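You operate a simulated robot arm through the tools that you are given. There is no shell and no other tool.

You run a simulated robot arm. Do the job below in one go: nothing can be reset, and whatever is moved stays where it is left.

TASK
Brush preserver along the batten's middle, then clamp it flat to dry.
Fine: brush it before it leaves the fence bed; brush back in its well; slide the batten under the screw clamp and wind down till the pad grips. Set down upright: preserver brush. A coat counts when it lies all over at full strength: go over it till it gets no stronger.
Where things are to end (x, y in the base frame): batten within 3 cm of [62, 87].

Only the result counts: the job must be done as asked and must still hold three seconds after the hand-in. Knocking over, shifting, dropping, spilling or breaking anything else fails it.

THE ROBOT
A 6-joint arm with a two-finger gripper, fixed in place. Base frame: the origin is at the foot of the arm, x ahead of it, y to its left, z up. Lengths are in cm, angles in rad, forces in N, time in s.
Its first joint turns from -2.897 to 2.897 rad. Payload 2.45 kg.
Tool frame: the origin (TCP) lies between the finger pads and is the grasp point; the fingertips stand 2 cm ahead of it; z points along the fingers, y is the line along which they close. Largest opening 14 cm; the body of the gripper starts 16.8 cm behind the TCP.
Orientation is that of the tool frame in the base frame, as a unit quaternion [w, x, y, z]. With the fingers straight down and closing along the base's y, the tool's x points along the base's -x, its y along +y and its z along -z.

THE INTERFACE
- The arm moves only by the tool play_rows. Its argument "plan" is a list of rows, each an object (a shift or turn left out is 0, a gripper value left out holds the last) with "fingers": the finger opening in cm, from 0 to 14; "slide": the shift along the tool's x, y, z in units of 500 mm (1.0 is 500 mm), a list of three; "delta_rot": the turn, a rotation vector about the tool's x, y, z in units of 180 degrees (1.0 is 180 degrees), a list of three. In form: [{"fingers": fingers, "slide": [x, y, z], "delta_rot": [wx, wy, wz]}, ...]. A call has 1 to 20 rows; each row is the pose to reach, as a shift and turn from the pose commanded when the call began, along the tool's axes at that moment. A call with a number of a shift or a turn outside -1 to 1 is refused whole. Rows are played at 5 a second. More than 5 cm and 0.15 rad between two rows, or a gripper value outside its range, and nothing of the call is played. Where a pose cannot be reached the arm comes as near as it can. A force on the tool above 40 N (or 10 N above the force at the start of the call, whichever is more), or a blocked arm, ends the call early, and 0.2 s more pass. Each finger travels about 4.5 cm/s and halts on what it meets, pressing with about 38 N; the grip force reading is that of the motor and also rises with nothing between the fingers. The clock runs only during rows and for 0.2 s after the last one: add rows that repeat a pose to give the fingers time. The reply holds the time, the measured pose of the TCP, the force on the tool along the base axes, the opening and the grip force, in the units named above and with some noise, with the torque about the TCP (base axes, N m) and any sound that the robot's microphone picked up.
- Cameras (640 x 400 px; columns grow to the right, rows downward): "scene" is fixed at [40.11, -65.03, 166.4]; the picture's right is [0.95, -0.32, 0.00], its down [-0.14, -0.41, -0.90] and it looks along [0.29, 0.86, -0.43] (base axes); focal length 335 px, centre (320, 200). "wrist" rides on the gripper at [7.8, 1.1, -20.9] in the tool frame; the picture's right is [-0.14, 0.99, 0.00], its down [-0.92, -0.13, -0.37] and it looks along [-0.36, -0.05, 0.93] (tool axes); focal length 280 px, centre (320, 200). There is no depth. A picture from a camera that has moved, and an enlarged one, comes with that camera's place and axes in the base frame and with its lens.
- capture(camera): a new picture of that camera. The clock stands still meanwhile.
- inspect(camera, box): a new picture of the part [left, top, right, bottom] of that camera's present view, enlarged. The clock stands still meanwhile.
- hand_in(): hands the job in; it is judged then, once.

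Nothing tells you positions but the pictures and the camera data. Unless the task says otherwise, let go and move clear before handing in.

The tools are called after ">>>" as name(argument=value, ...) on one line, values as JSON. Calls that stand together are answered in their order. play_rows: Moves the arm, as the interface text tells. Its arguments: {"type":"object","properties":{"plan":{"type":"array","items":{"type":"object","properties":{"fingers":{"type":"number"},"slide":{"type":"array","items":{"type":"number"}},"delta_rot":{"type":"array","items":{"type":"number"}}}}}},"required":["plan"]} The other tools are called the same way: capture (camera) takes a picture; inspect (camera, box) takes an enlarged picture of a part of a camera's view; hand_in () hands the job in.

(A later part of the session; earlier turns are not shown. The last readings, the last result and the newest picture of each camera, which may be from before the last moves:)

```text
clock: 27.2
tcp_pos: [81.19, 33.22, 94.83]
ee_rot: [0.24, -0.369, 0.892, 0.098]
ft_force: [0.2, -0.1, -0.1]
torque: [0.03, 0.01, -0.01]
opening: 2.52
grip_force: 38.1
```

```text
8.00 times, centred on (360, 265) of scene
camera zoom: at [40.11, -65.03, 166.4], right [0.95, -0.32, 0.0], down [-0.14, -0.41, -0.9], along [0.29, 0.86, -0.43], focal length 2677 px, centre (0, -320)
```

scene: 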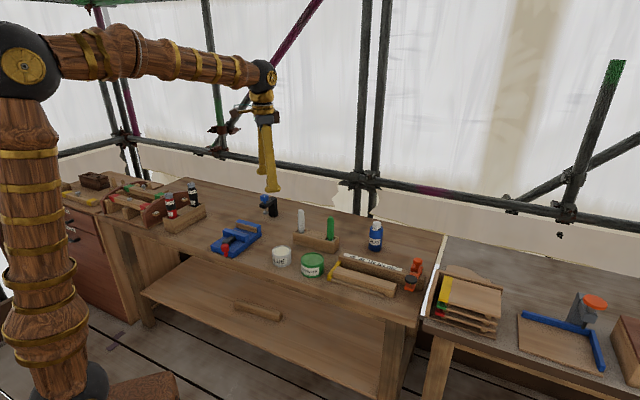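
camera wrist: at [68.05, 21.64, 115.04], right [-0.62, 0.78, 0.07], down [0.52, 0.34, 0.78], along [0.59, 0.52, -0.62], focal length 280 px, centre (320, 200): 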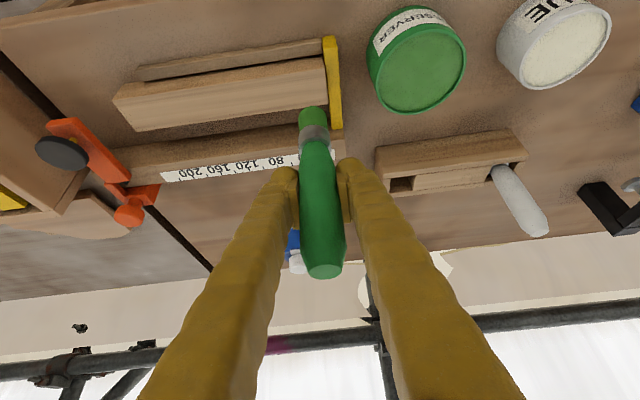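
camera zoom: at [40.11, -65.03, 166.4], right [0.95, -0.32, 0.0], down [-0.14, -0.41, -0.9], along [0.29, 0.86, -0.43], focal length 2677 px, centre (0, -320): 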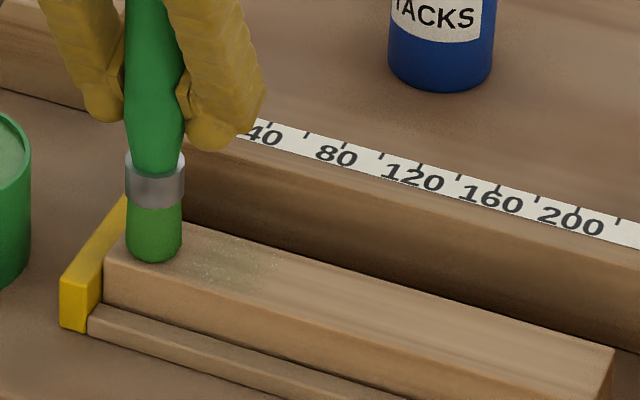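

A faint green patch has appeared where the brush pressed. I zoom in to see how far the coat reaches.

>>> inspect(camera="wrist", box=[180, 70, 340, 150])

>>> inspect(camera="scene", box=[338, 258, 418, 308])

```text
4.00 times, centred on (260, 110) of wrist
camera zoom: at [68.31, 21.79, 108.9], right [-0.62, 0.78, 0.07], down [0.52, 0.34, 0.78], along [0.59, 0.52, -0.62], focal length 1122 px, centre (560, 560)
```

zoom: 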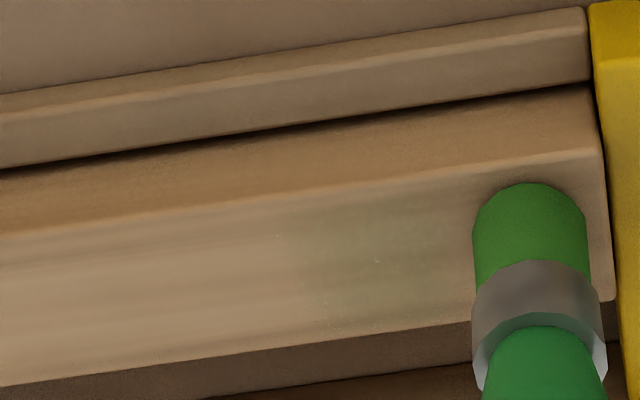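

```text
8.00 times, centred on (378, 283) of scene
camera zoom: at [40.11, -65.03, 166.4], right [0.95, -0.32, 0.0], down [-0.14, -0.41, -0.9], along [0.29, 0.86, -0.43], focal length 2677 px, centre (-144, -464)
```

zoom: 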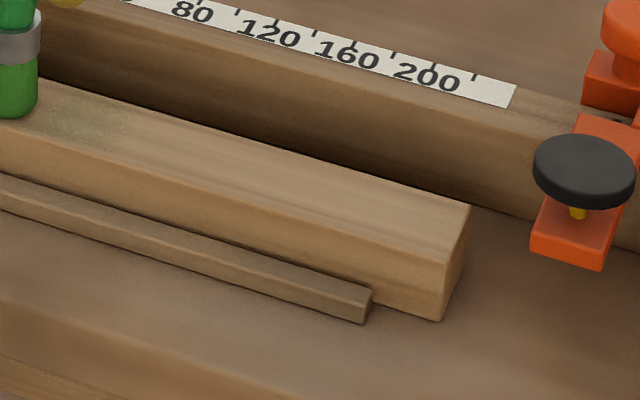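

The patch shows full width under pressed strokes. I lower a hair for light contact and sweep the full length toward the free end.

>>> play_rows(plan=[{"slide": [0.0005, 0, 0.0009]}, {"slide": [0.0005, -0.02, 0.0009]}, {"slide": [0.0005, -0.04, 0.0009]}, {"slide": [0.0005, -0.06, 0.0009]}, {"slide": [0.0005, -0.08, 0.0009]}, {"slide": [0.0005, -0.1, 0.0009]}, {"slide": [0.0005, -0.12, 0.0009]}, {"slide": [0.0005, -0.14, 0.0009]}, {"slide": [0.0005, -0.14, 0.0009]}])

>>> capture(camera="wrist")

>>> inspect(camera="scene", box=[338, 248, 418, 308])

```text
clock: 29.2
tcp_pos: [86.05, 28.37, 94.9]
ee_rot: [0.241, -0.37, 0.892, 0.1]
ft_force: [0.2, -0.7, -0.9]
torque: [-0.01, 0.01, 0.02]
opening: 2.5
grip_force: 38.2
```

```text
taken
camera wrist: at [73.15, 16.98, 109.01], right [-0.62, 0.78, 0.07], down [0.52, 0.34, 0.78], along [0.59, 0.52, -0.62], focal length 280 px, centre (320, 200)
```

wrist: 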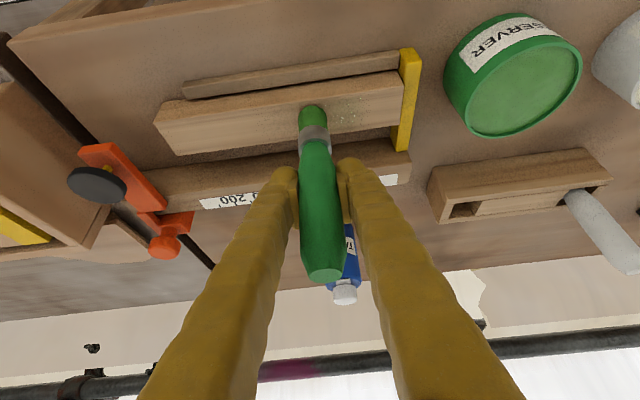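

```text
6.67 times, centred on (378, 278) of scene
camera zoom: at [40.11, -65.03, 166.4], right [0.95, -0.32, 0.0], down [-0.14, -0.41, -0.9], along [0.29, 0.86, -0.43], focal length 2231 px, centre (-67, -320)
```

zoom: 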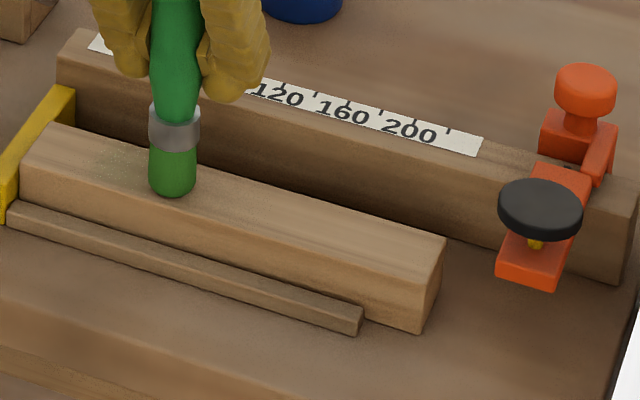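

>>> inspect(camera="wrist", box=[290, 40, 430, 160])

>>> inspect(camera="scene", box=[336, 258, 376, 288])

```text
3.33 times, centred on (360, 100) of wrist
camera zoom: at [73.15, 16.98, 109.01], right [-0.62, 0.78, 0.07], down [0.52, 0.34, 0.78], along [0.59, 0.52, -0.62], focal length 935 px, centre (187, 533)
```

zoom: 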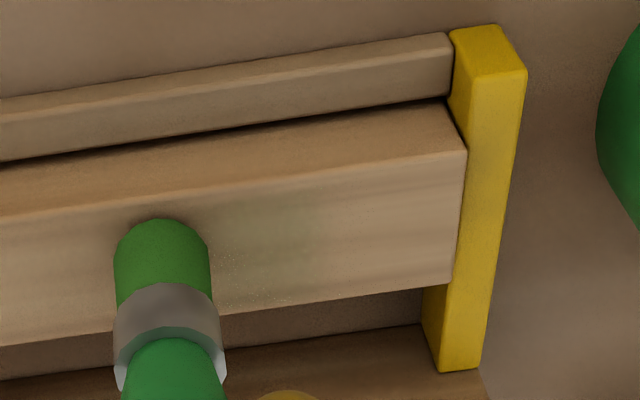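

```text
13.33 times, centred on (356, 273) of scene
camera zoom: at [40.11, -65.03, 166.4], right [0.95, -0.32, 0.0], down [-0.14, -0.41, -0.9], along [0.29, 0.86, -0.43], focal length 4462 px, centre (-160, -773)
```

zoom: 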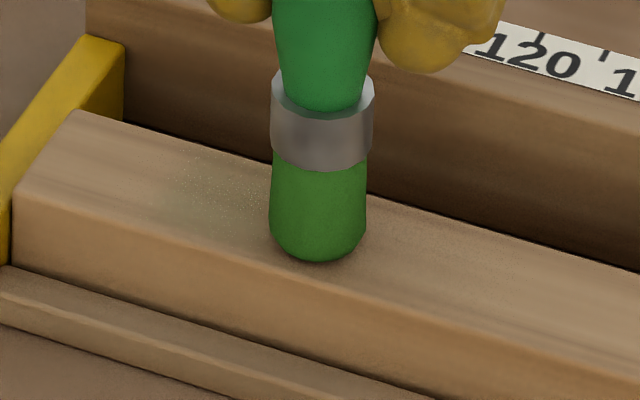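

The coat seems to register in a zone starting about 4 cm in from the stop, and only under real pressure. I lower slightly until there's a light force.

>>> play_rows(plan=[{"slide": [0.0005, 0, 0.0009]}, {"slide": [0.0005, 0, 0.0009]}])

```text
clock: 29.8
tcp_pos: [86.18, 28.29, 94.78]
ee_rot: [0.241, -0.37, 0.892, 0.099]
ft_force: [-0.3, -0.2, -0.5]
torque: [0.01, 0.04, -0.01]
opening: 2.51
grip_force: 38.2
```

>>> play_rows(plan=[{"slide": [0.0006, 0, 0.001]}, {"slide": [0.0006, 0, 0.001]}])

>>> play_rows(plan=[{"slide": [0.0006, 0, 0.001]}, {"slide": [0.0006, 0, 0.001]}])

```text
clock: 30.4
tcp_pos: [86.17, 28.39, 94.7]
ee_rot: [0.242, -0.369, 0.892, 0.099]
ft_force: [-0.2, -0.1, -0.6]
torque: [0.0, -0.01, 0.0]
opening: 2.54
grip_force: 37.7
```

```text
clock: 31.0
tcp_pos: [86.18, 28.41, 94.65]
ee_rot: [0.241, -0.369, 0.892, 0.098]
ft_force: [0.0, -0.3, 2.5]
torque: [-0.04, -0.04, 0.03]
opening: 2.52
grip_force: 38.3
```

>>> play_rows(plan=[{"slide": [0.0005, 0, 0.0009]}, {"slide": [0.0005, 0, 0.0009]}])

>>> inspect(camera="scene", box=[336, 258, 376, 288])

```text
clock: 31.6
tcp_pos: [86.16, 28.35, 94.66]
ee_rot: [0.241, -0.369, 0.892, 0.099]
ft_force: [-1.3, 0.0, 7.7]
torque: [-0.07, 0.27, -0.01]
opening: 2.53
grip_force: 38.1
```

```text
13.33 times, centred on (356, 273) of scene
camera zoom: at [40.11, -65.03, 166.4], right [0.95, -0.32, 0.0], down [-0.14, -0.41, -0.9], along [0.29, 0.86, -0.43], focal length 4462 px, centre (-160, -773)
```

zoom: 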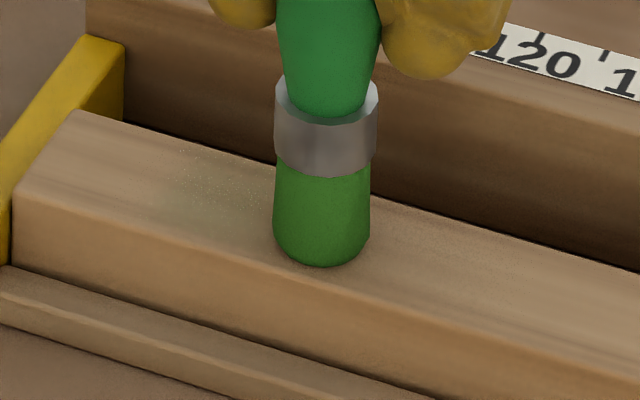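

Contact is about 8 N. I sweep toward the stop, then back along toward the free end at this height.

>>> play_rows(plan=[{"slide": [0, 0.023, 0]}, {"slide": [0, 0.046, 0]}, {"slide": [0, 0.069, 0]}, {"slide": [0, 0.092, 0]}, {"slide": [0, 0.115, 0]}, {"slide": [0, 0.092, 0]}, {"slide": [0, 0.069, 0]}, {"slide": [0, 0.046, 0]}, {"slide": [0, 0.023, 0]}, {"slide": [0, 0, 0]}, {"slide": [0, -0.024, 0]}, {"slide": [0, -0.048, 0]}, {"slide": [0, -0.072, 0]}, {"slide": [0, -0.096, 0]}, {"slide": [0, -0.12, 0]}, {"slide": [0, -0.144, 0]}, {"slide": [0, -0.168, 0]}, {"slide": [0, -0.192, 0]}, {"slide": [0, -0.216, 0]}, {"slide": [0, -0.24, 0]}])

>>> inspect(camera="scene", box=[336, 253, 416, 313])

>>> capture(camera="wrist")

```text
clock: 35.8
tcp_pos: [94.74, 19.79, 94.64]
ee_rot: [0.241, -0.369, 0.892, 0.1]
ft_force: [-0.5, -0.2, -0.2]
torque: [0.02, -0.04, 0.0]
opening: 2.53
grip_force: 37.8
```

```text
6.67 times, centred on (376, 283) of scene
camera zoom: at [40.11, -65.03, 166.4], right [0.95, -0.32, 0.0], down [-0.14, -0.41, -0.9], along [0.29, 0.86, -0.43], focal length 2231 px, centre (-53, -353)
```

zoom: 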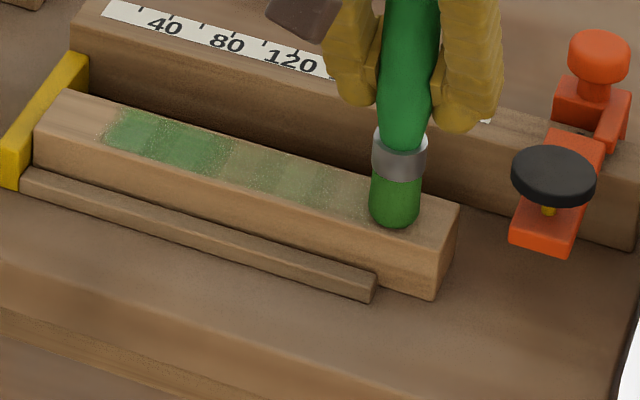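

```text
taken
camera wrist: at [81.83, 8.46, 108.78], right [-0.62, 0.78, 0.07], down [0.52, 0.34, 0.78], along [0.59, 0.52, -0.62], focal length 280 px, centre (320, 200)
```

wrist: 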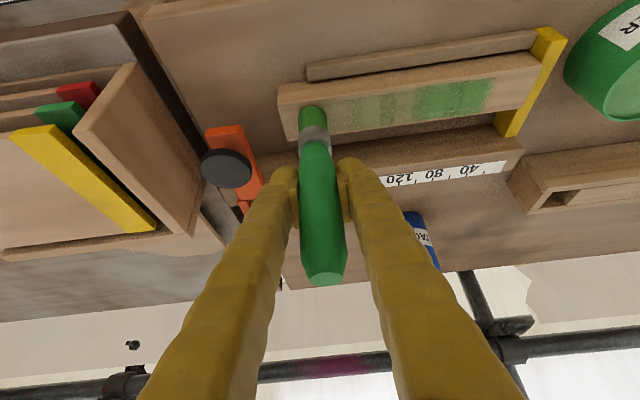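

Coat cells are showing along the middle, stronger near the stop. I lower a touch and sweep back over the whole strip.

>>> play_rows(plan=[{"slide": [0.0006, 0, 0.001]}, {"slide": [0.0006, 0.02, 0.001]}, {"slide": [0.0006, 0.04, 0.001]}, {"slide": [0.0006, 0.06, 0.001]}, {"slide": [0.0006, 0.08, 0.001]}, {"slide": [0.0006, 0.1, 0.001]}, {"slide": [0.0006, 0.12, 0.001]}, {"slide": [0.0006, 0.14, 0.001]}, {"slide": [0.0006, 0.16, 0.001]}, {"slide": [0.0006, 0.18, 0.001]}, {"slide": [0.0006, 0.2, 0.001]}, {"slide": [0.0006, 0.22, 0.001]}, {"slide": [0.0006, 0.24, 0.001]}, {"slide": [0.0006, 0.26, 0.001]}, {"slide": [0.0006, 0.28, 0.001]}, {"slide": [0.0006, 0.3, 0.001]}, {"slide": [0.0006, 0.32, 0.001]}, {"slide": [0.0006, 0.34, 0.001]}, {"slide": [0.0006, 0.36, 0.001]}])

>>> inspect(camera="scene", box=[336, 253, 416, 313])

>>> capture(camera="wrist")

```text
clock: 39.8
tcp_pos: [81.97, 32.53, 94.48]
ee_rot: [0.241, -0.37, 0.892, 0.1]
ft_force: [-0.5, -0.4, -0.7]
torque: [0.0, -0.01, 0.02]
opening: 2.53
grip_force: 38.1
```

```text
6.67 times, centred on (376, 283) of scene
camera zoom: at [40.11, -65.03, 166.4], right [0.95, -0.32, 0.0], down [-0.14, -0.41, -0.9], along [0.29, 0.86, -0.43], focal length 2231 px, centre (-53, -353)
```

zoom: 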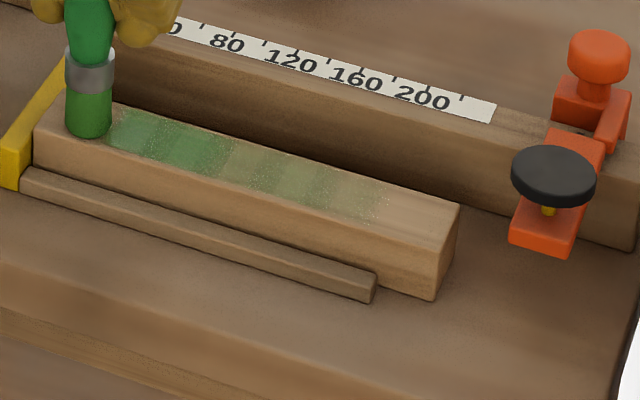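

```text
taken
camera wrist: at [68.95, 21.11, 108.64], right [-0.62, 0.78, 0.07], down [0.52, 0.34, 0.78], along [0.59, 0.52, -0.62], focal length 280 px, centre (320, 200)
```

wrist: 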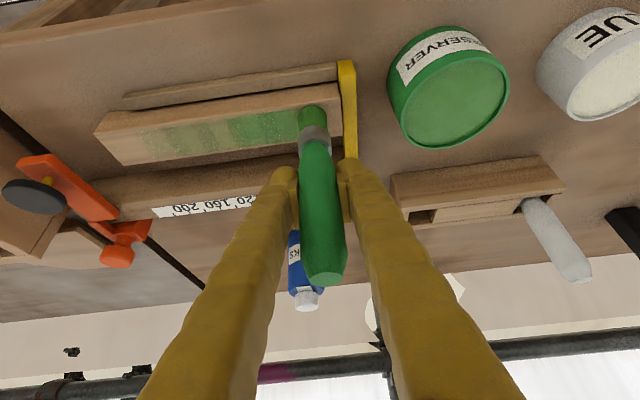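

That return pass made no contact. I move back over the strip and lower until there's a firm but safe pressure.

>>> play_rows(plan=[{"slide": [0, -0.02, 0]}, {"slide": [0, -0.04, 0]}, {"slide": [0.001, -0.04, 0.0017]}, {"slide": [0.001, -0.04, 0.0017]}])

```text
clock: 40.8
tcp_pos: [83.38, 31.19, 94.48]
ee_rot: [0.241, -0.369, 0.892, 0.098]
ft_force: [-4.1, -0.3, 14.8]
torque: [-0.3, 0.55, -0.08]
opening: 2.51
grip_force: 38.2
```

Pressure is 15 N; I sweep toward the free end.

>>> play_rows(plan=[{"slide": [0, -0.02, 0]}, {"slide": [0, -0.04, 0]}, {"slide": [0, -0.06, 0]}, {"slide": [0, -0.08, 0]}, {"slide": [0, -0.1, 0]}, {"slide": [0, -0.12, 0]}, {"slide": [0, -0.14, 0]}, {"slide": [0, -0.16, 0]}, {"slide": [0, -0.16, 0]}])

>>> inspect(camera="scene", box=[336, 253, 416, 313])

```text
clock: 42.8
tcp_pos: [89.01, 25.48, 94.26]
ee_rot: [0.241, -0.37, 0.892, 0.099]
ft_force: [-1.1, 0.6, 10.9]
torque: [-0.18, 0.32, -0.02]
opening: 2.49
grip_force: 38.0
```

```text
6.67 times, centred on (376, 283) of scene
camera zoom: at [40.11, -65.03, 166.4], right [0.95, -0.32, 0.0], down [-0.14, -0.41, -0.9], along [0.29, 0.86, -0.43], focal length 2231 px, centre (-53, -353)
```

zoom: 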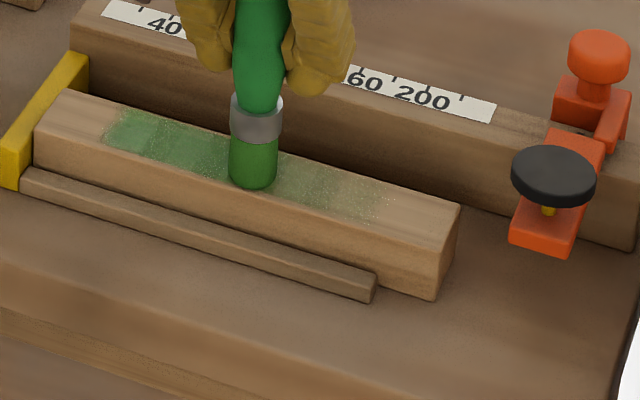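

>>> play_rows(plan=[{"slide": [0, -0.022, 0]}, {"slide": [0, -0.044, 0]}, {"slide": [0, -0.066, 0]}, {"slide": [0, -0.088, 0]}, {"slide": [0, -0.11, 0]}, {"slide": [0, -0.132, 0]}, {"slide": [0, -0.154, 0]}, {"slide": [0, -0.154, 0]}])

>>> inspect(camera="scene", box=[336, 253, 416, 313])

```text
clock: 44.6
tcp_pos: [94.61, 20.09, 94.38]
ee_rot: [0.241, -0.369, 0.892, 0.099]
ft_force: [-0.4, 2.8, 5.8]
torque: [0.11, 0.15, -0.04]
opening: 2.51
grip_force: 38.0
```

```text
6.67 times, centred on (376, 283) of scene
camera zoom: at [40.11, -65.03, 166.4], right [0.95, -0.32, 0.0], down [-0.14, -0.41, -0.9], along [0.29, 0.86, -0.43], focal length 2231 px, centre (-53, -353)
```

zoom: 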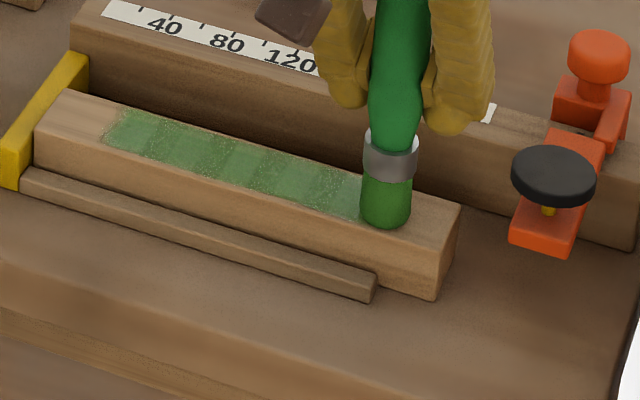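

The strip is now evenly green. I keep going over it and compare whether it still gets stronger.

>>> play_rows(plan=[{"slide": [0.0005, 0, 0.0009]}, {"slide": [0.0005, 0.02, 0.0009]}, {"slide": [0.0005, 0.04, 0.0009]}, {"slide": [0.0005, 0.06, 0.0009]}, {"slide": [0.0005, 0.08, 0.0009]}, {"slide": [0.0005, 0.1, 0.0009]}, {"slide": [0.0005, 0.12, 0.0009]}, {"slide": [0.0005, 0.14, 0.0009]}, {"slide": [0.0005, 0.16, 0.0009]}, {"slide": [0.0005, 0.18, 0.0009]}, {"slide": [0.0005, 0.2, 0.0009]}, {"slide": [0.0005, 0.22, 0.0009]}, {"slide": [0.0005, 0.24, 0.0009]}, {"slide": [0.0005, 0.26, 0.0009]}, {"slide": [0.0005, 0.28, 0.0009]}, {"slide": [0.0005, 0.3, 0.0009]}, {"slide": [0.0005, 0.32, 0.0009]}, {"slide": [0.0005, 0.345, 0.0009]}, {"slide": [0.0005, 0.36, 0.0009]}])

>>> inspect(camera="scene", box=[336, 253, 416, 313])

>>> capture(camera="wrist")

```text
clock: 48.6
tcp_pos: [81.71, 32.59, 94.36]
ee_rot: [0.24, -0.37, 0.892, 0.099]
ft_force: [0.4, 0.3, 2.7]
torque: [-0.1, 0.02, 0.03]
opening: 2.53
grip_force: 37.9
```

```text
6.67 times, centred on (376, 283) of scene
camera zoom: at [40.11, -65.03, 166.4], right [0.95, -0.32, 0.0], down [-0.14, -0.41, -0.9], along [0.29, 0.86, -0.43], focal length 2231 px, centre (-53, -353)
```

zoom: 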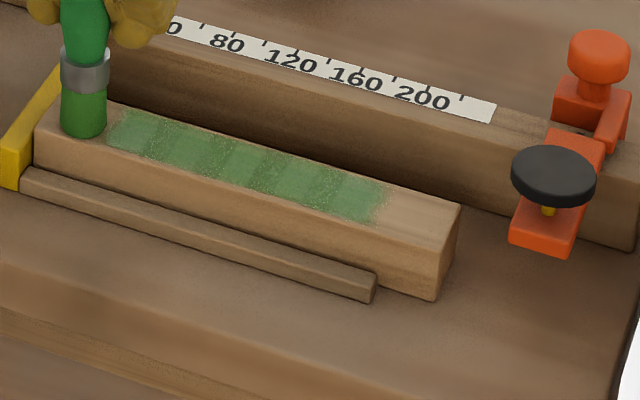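

```text
taken
camera wrist: at [68.77, 21.31, 108.47], right [-0.62, 0.78, 0.07], down [0.52, 0.34, 0.78], along [0.59, 0.52, -0.62], focal length 280 px, centre (320, 200)
```

wrist: 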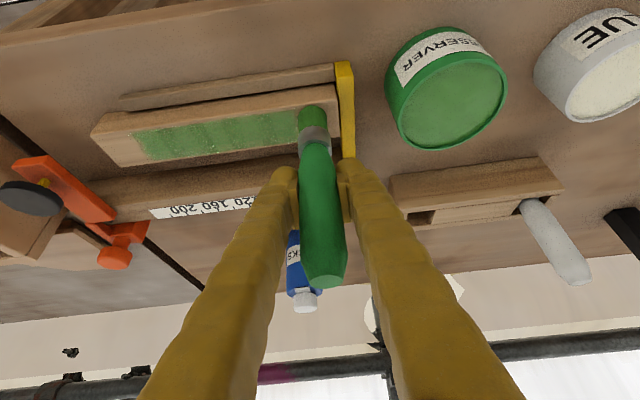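

>>> inspect(camera="scene", box=[346, 263, 396, 293])

>>> play_rows(plan=[{"slide": [0.0007, 0, 0.0012]}, {"slide": [0.0007, -0.02, 0.0012]}, {"slide": [0.0007, -0.04, 0.0012]}, {"slide": [0.0007, -0.06, 0.0012]}, {"slide": [0.0007, -0.08, 0.0012]}, {"slide": [0.0007, -0.1, 0.0012]}, {"slide": [0.0007, -0.12, 0.0012]}, {"slide": [0.0007, -0.14, 0.0012]}, {"slide": [0.0007, -0.16, 0.0012]}, {"slide": [0.0007, -0.18, 0.0012]}, {"slide": [0.0007, -0.2, 0.0012]}, {"slide": [0.0007, -0.22, 0.0012]}, {"slide": [0.0007, -0.24, 0.0012]}, {"slide": [0.0007, -0.26, 0.0012]}, {"slide": [0.0007, -0.28, 0.0012]}, {"slide": [0.0007, -0.3, 0.0012]}, {"slide": [0.0007, -0.32, 0.0012]}, {"slide": [0.0007, -0.345, 0.0012]}, {"slide": [0.0007, -0.36, 0.0012]}])

>>> inspect(camera="scene", box=[346, 263, 396, 293])

```text
12.80 times, centred on (371, 278) of scene
camera zoom: at [40.11, -65.03, 166.4], right [0.95, -0.32, 0.0], down [-0.14, -0.41, -0.9], along [0.29, 0.86, -0.43], focal length 4283 px, centre (-333, -798)
```

zoom: 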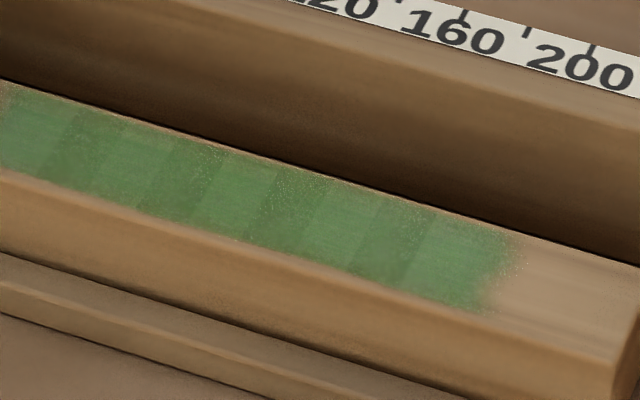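

```text
clock: 52.6
tcp_pos: [94.41, 20.17, 94.36]
ee_rot: [0.241, -0.37, 0.892, 0.099]
ft_force: [0.7, 0.2, -0.2]
torque: [0.01, 0.0, 0.01]
opening: 2.51
grip_force: 38.3
```

```text
12.80 times, centred on (371, 278) of scene
camera zoom: at [40.11, -65.03, 166.4], right [0.95, -0.32, 0.0], down [-0.14, -0.41, -0.9], along [0.29, 0.86, -0.43], focal length 4283 px, centre (-333, -798)
```

zoom: 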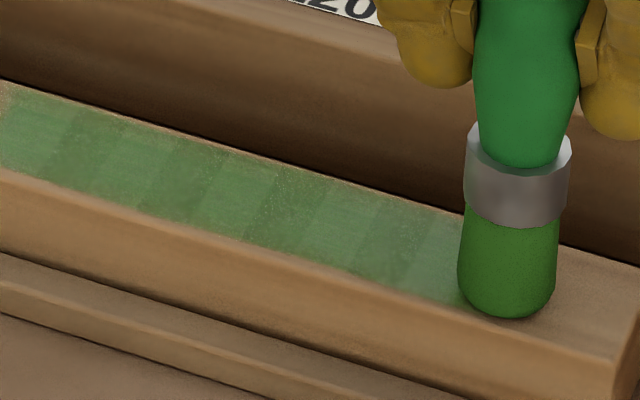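

>>> play_rows(plan=[{"slide": [0.001, 0.01, 0.0017]}, {"slide": [0.001, 0.02, 0.0017]}, {"slide": [0.001, 0.02, 0.0017]}])

```text
clock: 53.4
tcp_pos: [93.78, 20.63, 94.27]
ee_rot: [0.241, -0.369, 0.892, 0.099]
ft_force: [1.2, -0.8, 0.5]
torque: [0.0, -0.01, 0.04]
opening: 2.51
grip_force: 37.9
```

>>> play_rows(plan=[{"slide": [0.0008, 0, 0.0014]}, {"slide": [0.0008, 0, 0.0014]}])

```text
clock: 54.0
tcp_pos: [93.81, 20.74, 94.31]
ee_rot: [0.241, -0.369, 0.892, 0.099]
ft_force: [-0.3, 0.7, -0.6]
torque: [0.02, 0.0, 0.02]
opening: 2.5
grip_force: 38.3
```

>>> play_rows(plan=[{"slide": [0.001, 0, 0.0017]}, {"slide": [0.001, 0, 0.0017]}])

>>> play_rows(plan=[{"slide": [0.0005, 0, 0.0009]}, {"slide": [0.0005, 0, 0.0009]}])

```text
clock: 54.6
tcp_pos: [93.82, 20.66, 94.3]
ee_rot: [0.24, -0.37, 0.892, 0.099]
ft_force: [-1.5, -0.7, 14.1]
torque: [-0.23, 0.29, 0.0]
opening: 2.46
grip_force: 38.0
```

```text
clock: 55.2
tcp_pos: [93.66, 20.68, 94.29]
ee_rot: [0.242, -0.37, 0.892, 0.098]
ft_force: [-0.3, 0.2, 27.3]
torque: [-0.26, 0.33, 0.0]
opening: 2.47
grip_force: 37.6
```

Contact is now 27 N; I sweep back over the strip with this pressure.

>>> play_rows(plan=[{"slide": [-0.0002, 0.02, -0.0003]}, {"slide": [-0.0002, 0.04, -0.0003]}, {"slide": [-0.0002, 0.06, -0.0003]}, {"slide": [-0.0002, 0.08, -0.0003]}, {"slide": [-0.0002, 0.1, -0.0003]}, {"slide": [-0.0002, 0.12, -0.0003]}, {"slide": [-0.0002, 0.14, -0.0003]}, {"slide": [-0.0002, 0.16, -0.0003]}, {"slide": [-0.0002, 0.18, -0.0003]}, {"slide": [-0.0002, 0.2, -0.0003]}, {"slide": [-0.0002, 0.22, -0.0003]}, {"slide": [-0.0002, 0.24, -0.0003]}, {"slide": [-0.0002, 0.26, -0.0003]}, {"slide": [-0.0002, 0.28, -0.0003]}, {"slide": [-0.0002, 0.3, -0.0003]}, {"slide": [-0.0002, 0.32, -0.0003]}, {"slide": [-0.0002, 0.335, -0.0003]}])

>>> inspect(camera="scene", box=[346, 263, 396, 293])

>>> capture(camera="wrist")

```text
clock: 58.8
tcp_pos: [82.03, 32.53, 93.99]
ee_rot: [0.241, -0.37, 0.892, 0.1]
ft_force: [0.6, -0.5, -0.1]
torque: [0.04, 0.0, -0.01]
opening: 2.48
grip_force: 37.5
```

```text
12.80 times, centred on (371, 278) of scene
camera zoom: at [40.11, -65.03, 166.4], right [0.95, -0.32, 0.0], down [-0.14, -0.41, -0.9], along [0.29, 0.86, -0.43], focal length 4283 px, centre (-333, -798)
```

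zoom: 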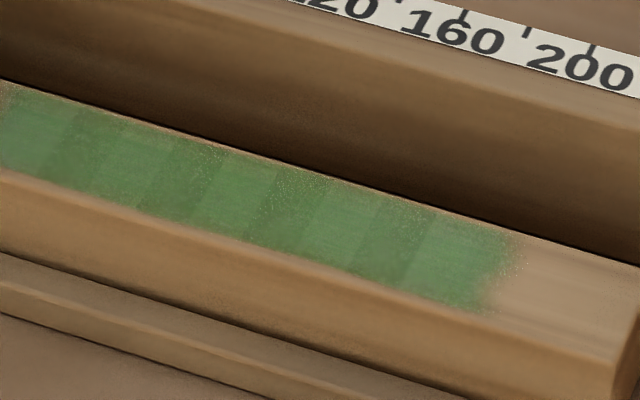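

```text
taken
camera wrist: at [69.08, 21.13, 108.14], right [-0.62, 0.78, 0.07], down [0.52, 0.34, 0.78], along [0.59, 0.52, -0.62], focal length 280 px, centre (320, 200)
```

wrist: 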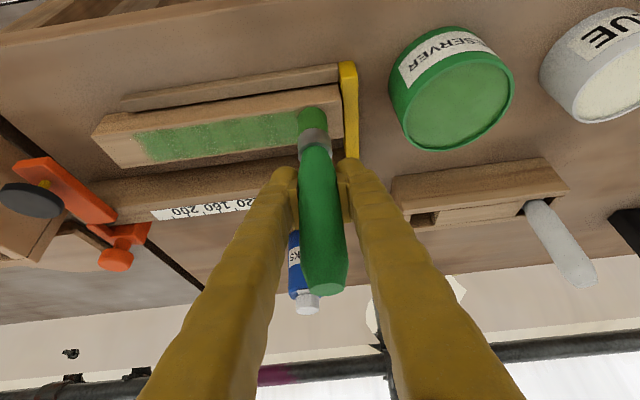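

The strip looks uniform and similar to before, but the brush might be drying out. I lift, re-dip gently in the pot, and go over it again to see whether it gets any stronger.

>>> play_rows(plan=[{"slide": [-0.02, 0, -0.0346]}, {"slide": [-0.05, 0, -0.0866]}, {"slide": [-0.08, 0, -0.1386]}, {"slide": [-0.1, 0, -0.1732]}, {"slide": [-0.0896, 0.0622, -0.1792]}, {"slide": [-0.0792, 0.1245, -0.1852]}, {"slide": [-0.0688, 0.1867, -0.1912]}, {"slide": [-0.0584, 0.2489, -0.1972]}, {"slide": [-0.0584, 0.2489, -0.1972]}])

>>> capture(camera="wrist")

>>> inspect(camera="scene", box=[270, 200, 430, 310])

>>> inspect(camera="scene", box=[336, 258, 396, 293])

```text
clock: 60.8
tcp_pos: [71.45, 39.75, 104.11]
ee_rot: [0.241, -0.369, 0.892, 0.099]
ft_force: [-0.5, -0.3, -0.8]
torque: [0.0, 0.02, 0.04]
opening: 2.5
grip_force: 38.4
```

```text
taken
camera wrist: at [58.43, 28.36, 118.22], right [-0.62, 0.78, 0.07], down [0.52, 0.34, 0.78], along [0.59, 0.52, -0.62], focal length 280 px, centre (320, 200)
```

wrist: 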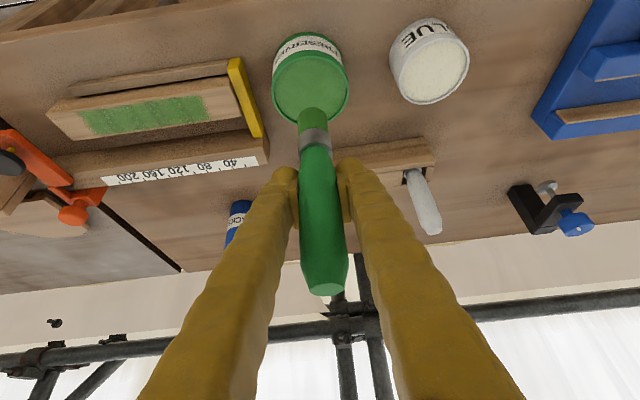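

```text
3.64 times, centred on (350, 255) of scene
camera zoom: at [40.11, -65.03, 166.4], right [0.95, -0.32, 0.0], down [-0.14, -0.41, -0.9], along [0.29, 0.86, -0.43], focal length 1217 px, centre (211, 0)
```

zoom: 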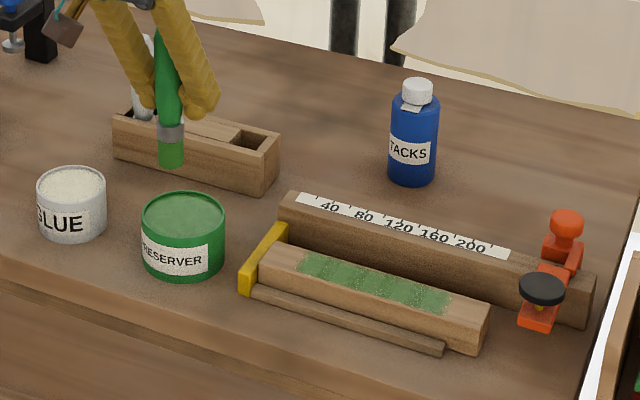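

```text
10.67 times, centred on (366, 276) of scene
camera zoom: at [40.11, -65.03, 166.4], right [0.95, -0.32, 0.0], down [-0.14, -0.41, -0.9], along [0.29, 0.86, -0.43], focal length 3570 px, centre (-171, -605)
```

zoom: 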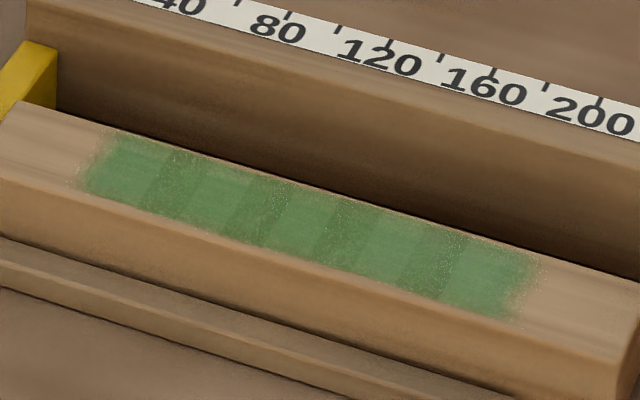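

The coat shows five overlapping patches of equal tone. I dip again gently, stopping at light contact.

>>> play_rows(plan=[{"slide": [0.02, 0, 0.0346]}, {"slide": [0.04, 0, 0.0693]}, {"slide": [0.06, 0, 0.1039]}, {"slide": [0.07, 0, 0.1212]}, {"slide": [0.075, 0, 0.1299]}, {"slide": [0.075, 0, 0.1299]}])

```text
clock: 62.2
tcp_pos: [71.48, 39.78, 96.62]
ee_rot: [0.242, -0.369, 0.892, 0.099]
ft_force: [0.5, 0.0, -1.0]
torque: [0.0, -0.04, 0.02]
opening: 2.48
grip_force: 37.4
```

>>> play_rows(plan=[{"slide": [0.002, 0, 0.0035]}, {"slide": [0.004, 0, 0.0069]}, {"slide": [0.004, 0, 0.0069]}])

>>> inspect(camera="scene", box=[290, 220, 350, 280])

```text
clock: 63.0
tcp_pos: [71.28, 39.61, 96.29]
ee_rot: [0.242, -0.37, 0.892, 0.099]
ft_force: [-0.1, 0.3, -0.5]
torque: [0.03, -0.02, -0.01]
opening: 2.48
grip_force: 37.6
```

```text
6.67 times, centred on (320, 250) of scene
camera zoom: at [40.11, -65.03, 166.4], right [0.95, -0.32, 0.0], down [-0.14, -0.41, -0.9], along [0.29, 0.86, -0.43], focal length 2231 px, centre (320, -133)
```

zoom: 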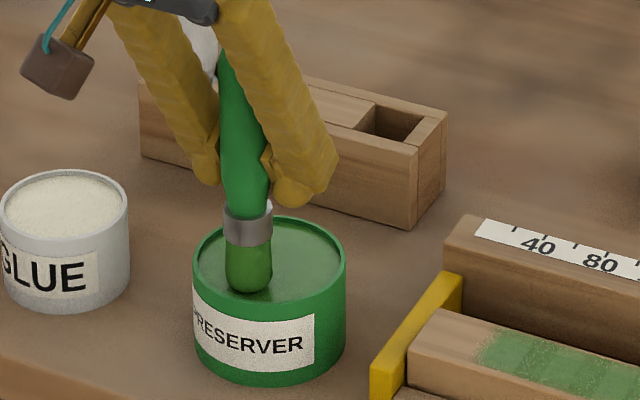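

>>> play_rows(plan=[{"slide": [0.001, 0, 0.0017]}, {"slide": [0.003, 0, 0.0052]}, {"slide": [0.003, 0, 0.0052]}])

>>> play_rows(plan=[{"slide": [0.001, 0, 0.0017]}, {"slide": [0.002, 0, 0.0035]}, {"slide": [0.002, 0, 0.0035]}])

```text
clock: 63.8
tcp_pos: [71.37, 39.69, 95.85]
ee_rot: [0.241, -0.368, 0.893, 0.098]
ft_force: [0.5, -0.6, -0.4]
torque: [-0.03, 0.03, 0.02]
opening: 2.49
grip_force: 38.4
```

```text
clock: 64.6
tcp_pos: [71.42, 39.89, 95.79]
ee_rot: [0.243, -0.368, 0.892, 0.098]
ft_force: [-0.9, -1.6, 38.3]
torque: [-0.47, 0.56, 0.05]
opening: 2.48
grip_force: 37.9
```

The brush is re-loaded. I lift, return over the start of the strip and lower to just above it.

>>> play_rows(plan=[{"slide": [-0.02, 0, -0.0346]}, {"slide": [-0.05, 0, -0.0866]}, {"slide": [-0.083, 0, -0.1438]}, {"slide": [-0.0934, -0.0728, -0.1378]}, {"slide": [-0.1038, -0.1457, -0.1318]}, {"slide": [-0.1142, -0.2185, -0.1258]}, {"slide": [-0.1246, -0.2913, -0.1198]}, {"slide": [-0.0946, -0.2913, -0.0678]}, {"slide": [-0.0646, -0.2913, -0.0159]}, {"slide": [-0.0396, -0.2913, 0.0274]}, {"slide": [-0.0346, -0.2913, 0.0361]}, {"slide": [-0.0346, -0.2913, 0.0361]}])

>>> inspect(camera="scene", box=[336, 243, 416, 303])

>>> capture(camera="wrist")

```text
clock: 67.2
tcp_pos: [83.29, 30.87, 94.91]
ee_rot: [0.241, -0.369, 0.892, 0.099]
ft_force: [0.8, -0.2, -0.9]
torque: [0.01, -0.03, -0.01]
opening: 2.46
grip_force: 38.6
```

```text
6.67 times, centred on (376, 273) of scene
camera zoom: at [40.11, -65.03, 166.4], right [0.95, -0.32, 0.0], down [-0.14, -0.41, -0.9], along [0.29, 0.86, -0.43], focal length 2231 px, centre (-53, -287)
```

zoom: 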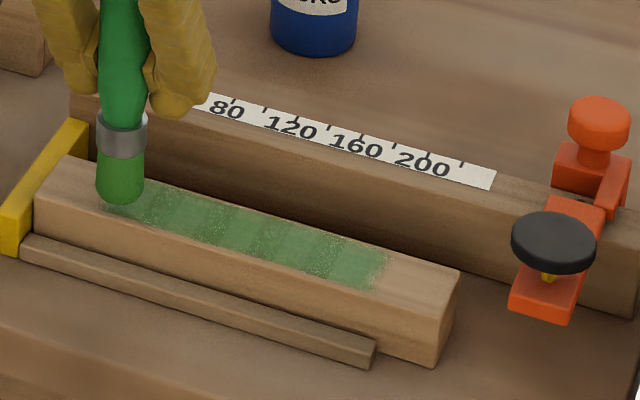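

```text
taken
camera wrist: at [70.34, 19.56, 109.03], right [-0.62, 0.78, 0.07], down [0.52, 0.34, 0.78], along [0.59, 0.52, -0.62], focal length 280 px, centre (320, 200)
```

wrist: 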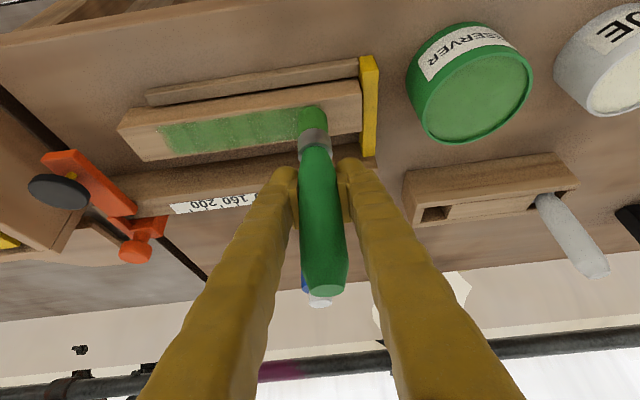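

>>> play_rows(plan=[{"slide": [0.003, 0, 0.0052]}, {"slide": [0.005, 0, 0.0087]}, {"slide": [0.005, 0, 0.0087]}])

>>> play_rows(plan=[{"slide": [0.0015, 0, 0.0026]}, {"slide": [0.0015, 0, 0.0026]}])

>>> play_rows(plan=[{"slide": [0.001, 0, 0.0017]}, {"slide": [0.001, 0, 0.0017]}])

```text
clock: 68.0
tcp_pos: [83.34, 30.94, 94.31]
ee_rot: [0.241, -0.369, 0.892, 0.099]
ft_force: [-0.4, 0.8, -0.8]
torque: [0.04, -0.04, 0.02]
opening: 2.47
grip_force: 38.3
```

```text
clock: 68.6
tcp_pos: [83.35, 31.0, 94.21]
ee_rot: [0.24, -0.369, 0.892, 0.099]
ft_force: [0.2, -0.3, -0.7]
torque: [0.03, -0.04, 0.01]
opening: 2.48
grip_force: 37.6
```

```text
clock: 69.2
tcp_pos: [83.47, 30.91, 94.13]
ee_rot: [0.241, -0.37, 0.892, 0.099]
ft_force: [0.1, -0.1, -0.9]
torque: [0.0, -0.01, -0.01]
opening: 2.47
grip_force: 37.7
```

>>> play_rows(plan=[{"slide": [0.001, 0, 0.0017]}, {"slide": [0.001, 0, 0.0017]}])

>>> play_rows(plan=[{"slide": [0.001, 0, 0.0017]}, {"slide": [0.001, 0, 0.0017]}])

```text
clock: 69.8
tcp_pos: [83.43, 31.15, 94.08]
ee_rot: [0.241, -0.37, 0.892, 0.098]
ft_force: [0.3, 0.2, -0.2]
torque: [-0.02, -0.02, -0.02]
opening: 2.46
grip_force: 37.8
```

```text
clock: 70.4
tcp_pos: [83.39, 31.18, 93.9]
ee_rot: [0.241, -0.369, 0.892, 0.098]
ft_force: [0.5, -1.3, -1.2]
torque: [0.05, -0.02, 0.0]
opening: 2.49
grip_force: 37.8
```

>>> play_rows(plan=[{"slide": [0.001, 0, 0.0017]}, {"slide": [0.001, 0, 0.0017]}])

>>> play_rows(plan=[{"slide": [0.0008, 0, 0.0014]}, {"slide": [0.0008, 0, 0.0014]}])

```text
clock: 71.0
tcp_pos: [83.34, 31.07, 93.8]
ee_rot: [0.241, -0.369, 0.892, 0.099]
ft_force: [-0.4, -0.5, 0.2]
torque: [0.0, 0.01, 0.01]
opening: 2.46
grip_force: 38.1
```

```text
clock: 71.6
tcp_pos: [83.46, 31.18, 93.78]
ee_rot: [0.241, -0.369, 0.892, 0.099]
ft_force: [-0.9, 1.3, 6.6]
torque: [0.1, 0.13, -0.02]
opening: 2.47
grip_force: 38.1
```

Light contact again. I sweep to the free end with a very slight progressive lowering to keep pressure.

>>> play_rows(plan=[{"slide": [0.0006, 0, 0.001]}, {"slide": [0.0006, 0.01, 0.001]}, {"slide": [0.0006, -0.01, 0.001]}, {"slide": [0.0007, -0.03, 0.0012]}, {"slide": [0.0007, -0.05, 0.0012]}, {"slide": [0.0008, -0.07, 0.0014]}, {"slide": [0.0008, -0.09, 0.0014]}, {"slide": [0.0009, -0.11, 0.0016]}, {"slide": [0.0009, -0.13, 0.0016]}, {"slide": [0.001, -0.15, 0.0017]}, {"slide": [0.001, -0.17, 0.0017]}, {"slide": [0.0011, -0.19, 0.0019]}, {"slide": [0.0011, -0.21, 0.0019]}, {"slide": [0.0012, -0.23, 0.0021]}, {"slide": [0.0012, -0.25, 0.0021]}, {"slide": [0.0013, -0.27, 0.0023]}, {"slide": [0.0013, -0.29, 0.0023]}, {"slide": [0.0013, -0.31, 0.0023]}, {"slide": [0.0013, -0.325, 0.0023]}])

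>>> inspect(camera="scene", box=[336, 258, 396, 293])

```text
clock: 74.2
tcp_pos: [89.85, 24.57, 93.77]
ee_rot: [0.241, -0.37, 0.892, 0.099]
ft_force: [-1.0, 1.7, 8.1]
torque: [-0.02, 0.08, 0.0]
opening: 2.48
grip_force: 37.6
stopped in row 12: the force on the tool passed its limit at 42 N (the readings are from after the stop); the commanded pose is now the measured one
```

```text
10.67 times, centred on (366, 276) of scene
camera zoom: at [40.11, -65.03, 166.4], right [0.95, -0.32, 0.0], down [-0.14, -0.41, -0.9], along [0.29, 0.86, -0.43], focal length 3570 px, centre (-171, -605)
```

zoom: 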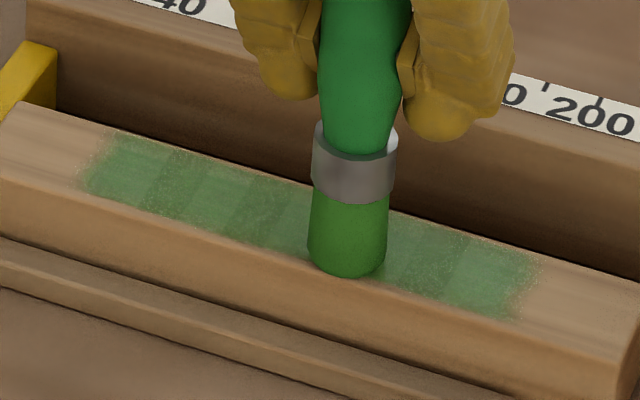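

Pressure peaked midway and the call stopped; it's now 8 N. I finish the sweep to the free end at this height.

>>> play_rows(plan=[{"slide": [0, -0.02, 0]}, {"slide": [0, -0.04, 0]}, {"slide": [0, -0.06, 0]}, {"slide": [0, -0.08, 0]}, {"slide": [0, -0.1, 0]}, {"slide": [0, -0.12, 0]}, {"slide": [0, -0.14, 0]}, {"slide": [0, -0.14, 0]}])

>>> inspect(camera="scene", box=[336, 258, 396, 293])

```text
clock: 76.0
tcp_pos: [94.75, 19.66, 93.67]
ee_rot: [0.242, -0.37, 0.892, 0.099]
ft_force: [-2.6, 6.0, 22.3]
torque: [0.2, 0.47, -0.08]
opening: 2.46
grip_force: 37.9
```

```text
10.67 times, centred on (366, 276) of scene
camera zoom: at [40.11, -65.03, 166.4], right [0.95, -0.32, 0.0], down [-0.14, -0.41, -0.9], along [0.29, 0.86, -0.43], focal length 3570 px, centre (-171, -605)
```

zoom: 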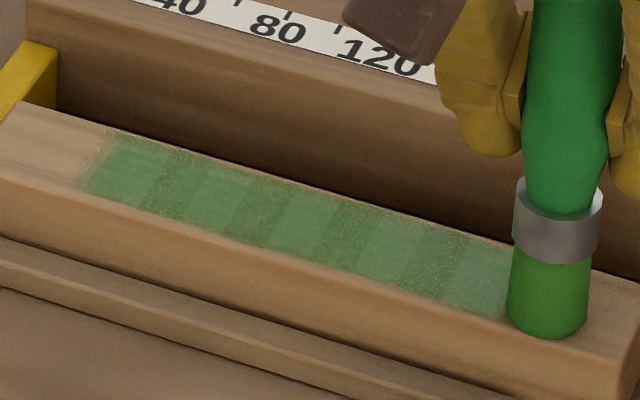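

Pressure held and the tone did not change after re-dipping, so it looks saturated. I make one more full contact pass back for certainty.

>>> play_rows(plan=[{"slide": [0, 0.02, 0]}, {"slide": [0, 0.04, 0]}, {"slide": [0, 0.06, 0]}, {"slide": [0, 0.08, 0]}, {"slide": [0, 0.1, 0]}, {"slide": [0, 0.12, 0]}, {"slide": [0, 0.14, 0]}, {"slide": [0, 0.16, 0]}, {"slide": [0, 0.16, 0]}])

```text
clock: 78.0
tcp_pos: [89.11, 25.15, 93.65]
ee_rot: [0.241, -0.37, 0.892, 0.099]
ft_force: [3.4, -3.9, 14.1]
torque: [-0.32, -0.02, 0.04]
opening: 2.46
grip_force: 38.2
```

>>> play_rows(plan=[{"slide": [0, 0.02, 0]}, {"slide": [0, 0.04, 0]}, {"slide": [0, 0.06, 0]}, {"slide": [0, 0.08, 0]}, {"slide": [0, 0.1, 0]}, {"slide": [0, 0.12, 0]}, {"slide": [0, 0.14, 0]}, {"slide": [0, 0.16, 0]}, {"slide": [0, 0.175, 0]}, {"slide": [0, 0.175, 0]}])

>>> inspect(camera="scene", box=[336, 258, 396, 293])

>>> inspect(camera="wrist", box=[80, 60, 360, 180])

```text
clock: 80.2
tcp_pos: [82.8, 31.64, 93.81]
ee_rot: [0.241, -0.37, 0.892, 0.099]
ft_force: [0.7, -0.9, -0.3]
torque: [0.02, 0.01, 0.0]
opening: 2.48
grip_force: 37.8
```

```text
10.67 times, centred on (366, 276) of scene
camera zoom: at [40.11, -65.03, 166.4], right [0.95, -0.32, 0.0], down [-0.14, -0.41, -0.9], along [0.29, 0.86, -0.43], focal length 3570 px, centre (-171, -605)
```

zoom: 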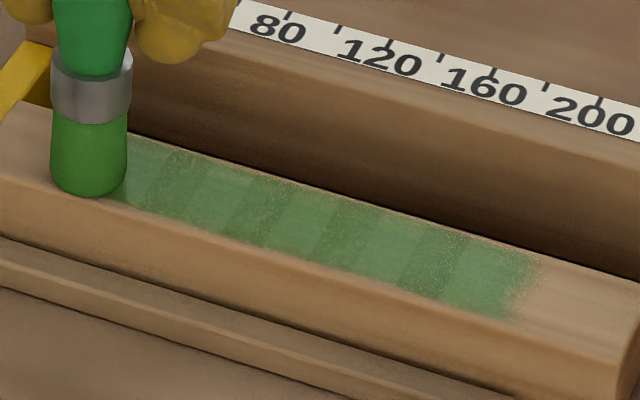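

```text
2.29 times, centred on (220, 120) of wrist
camera zoom: at [69.92, 20.13, 107.89], right [-0.62, 0.78, 0.07], down [0.52, 0.34, 0.78], along [0.59, 0.52, -0.62], focal length 641 px, centre (549, 383)
```

zoom: 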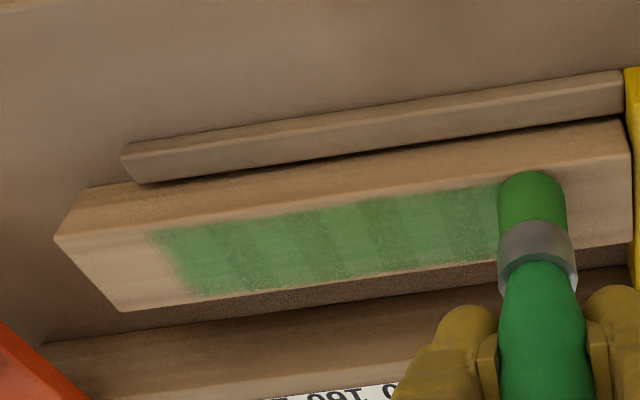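

The strip is uniformly coated and no longer changing. I lift the brush and carry it back above its well to check alignment.

>>> play_rows(plan=[{"slide": [-0.02, 0, -0.0346]}, {"slide": [-0.05, 0, -0.0866]}, {"slide": [-0.08, 0, -0.1386]}, {"slide": [-0.1, 0, -0.1732]}, {"slide": [-0.1468, 0.0455, -0.1462]}, {"slide": [-0.1935, 0.091, -0.1192]}, {"slide": [-0.2403, 0.1365, -0.0922]}, {"slide": [-0.287, 0.1819, -0.0652]}, {"slide": [-0.3338, 0.2274, -0.0382]}, {"slide": [-0.3805, 0.2729, -0.0112]}, {"slide": [-0.3805, 0.2729, -0.0112]}])

>>> capture(camera="wrist")

>>> inspect(camera="scene", box=[300, 190, 370, 260])

>>> inspect(camera="scene", box=[336, 258, 396, 293])

```text
clock: 82.6
tcp_pos: [84.75, 52.38, 103.68]
ee_rot: [0.241, -0.37, 0.892, 0.099]
ft_force: [-0.3, 0.2, -1.1]
torque: [0.04, 0.04, 0.0]
opening: 2.5
grip_force: 38.4
```

```text
taken
camera wrist: at [71.81, 40.99, 117.72], right [-0.62, 0.78, 0.07], down [0.52, 0.34, 0.78], along [0.59, 0.52, -0.62], focal length 280 px, centre (320, 200)
```

wrist: 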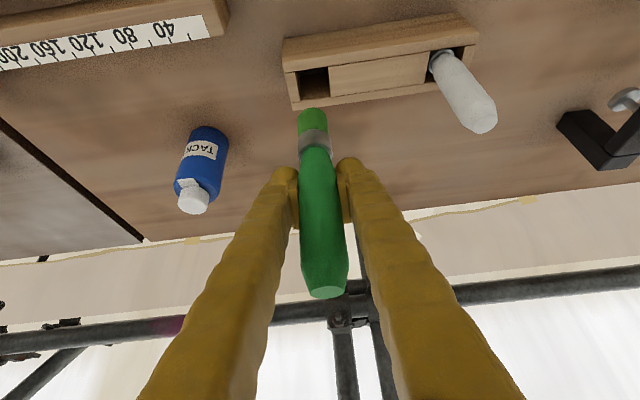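

```text
5.71 times, centred on (335, 225) of scene
camera zoom: at [40.11, -65.03, 166.4], right [0.95, -0.32, 0.0], down [-0.14, -0.41, -0.9], along [0.29, 0.86, -0.43], focal length 1912 px, centre (234, 57)
```

zoom: 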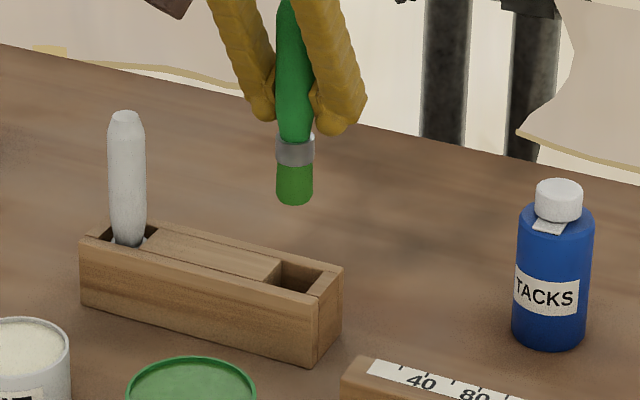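

```text
10.67 times, centred on (366, 276) of scene
camera zoom: at [40.11, -65.03, 166.4], right [0.95, -0.32, 0.0], down [-0.14, -0.41, -0.9], along [0.29, 0.86, -0.43], focal length 3570 px, centre (-171, -605)
```

zoom: 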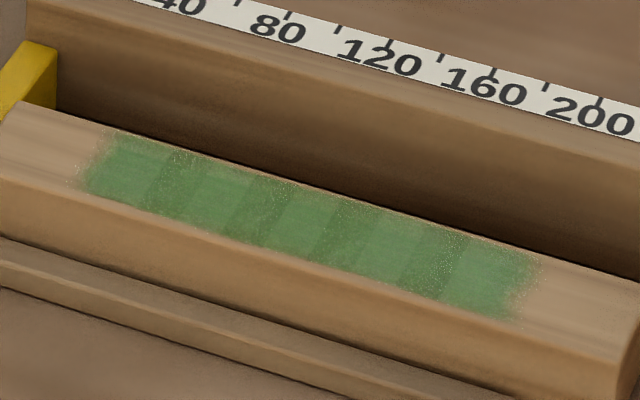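

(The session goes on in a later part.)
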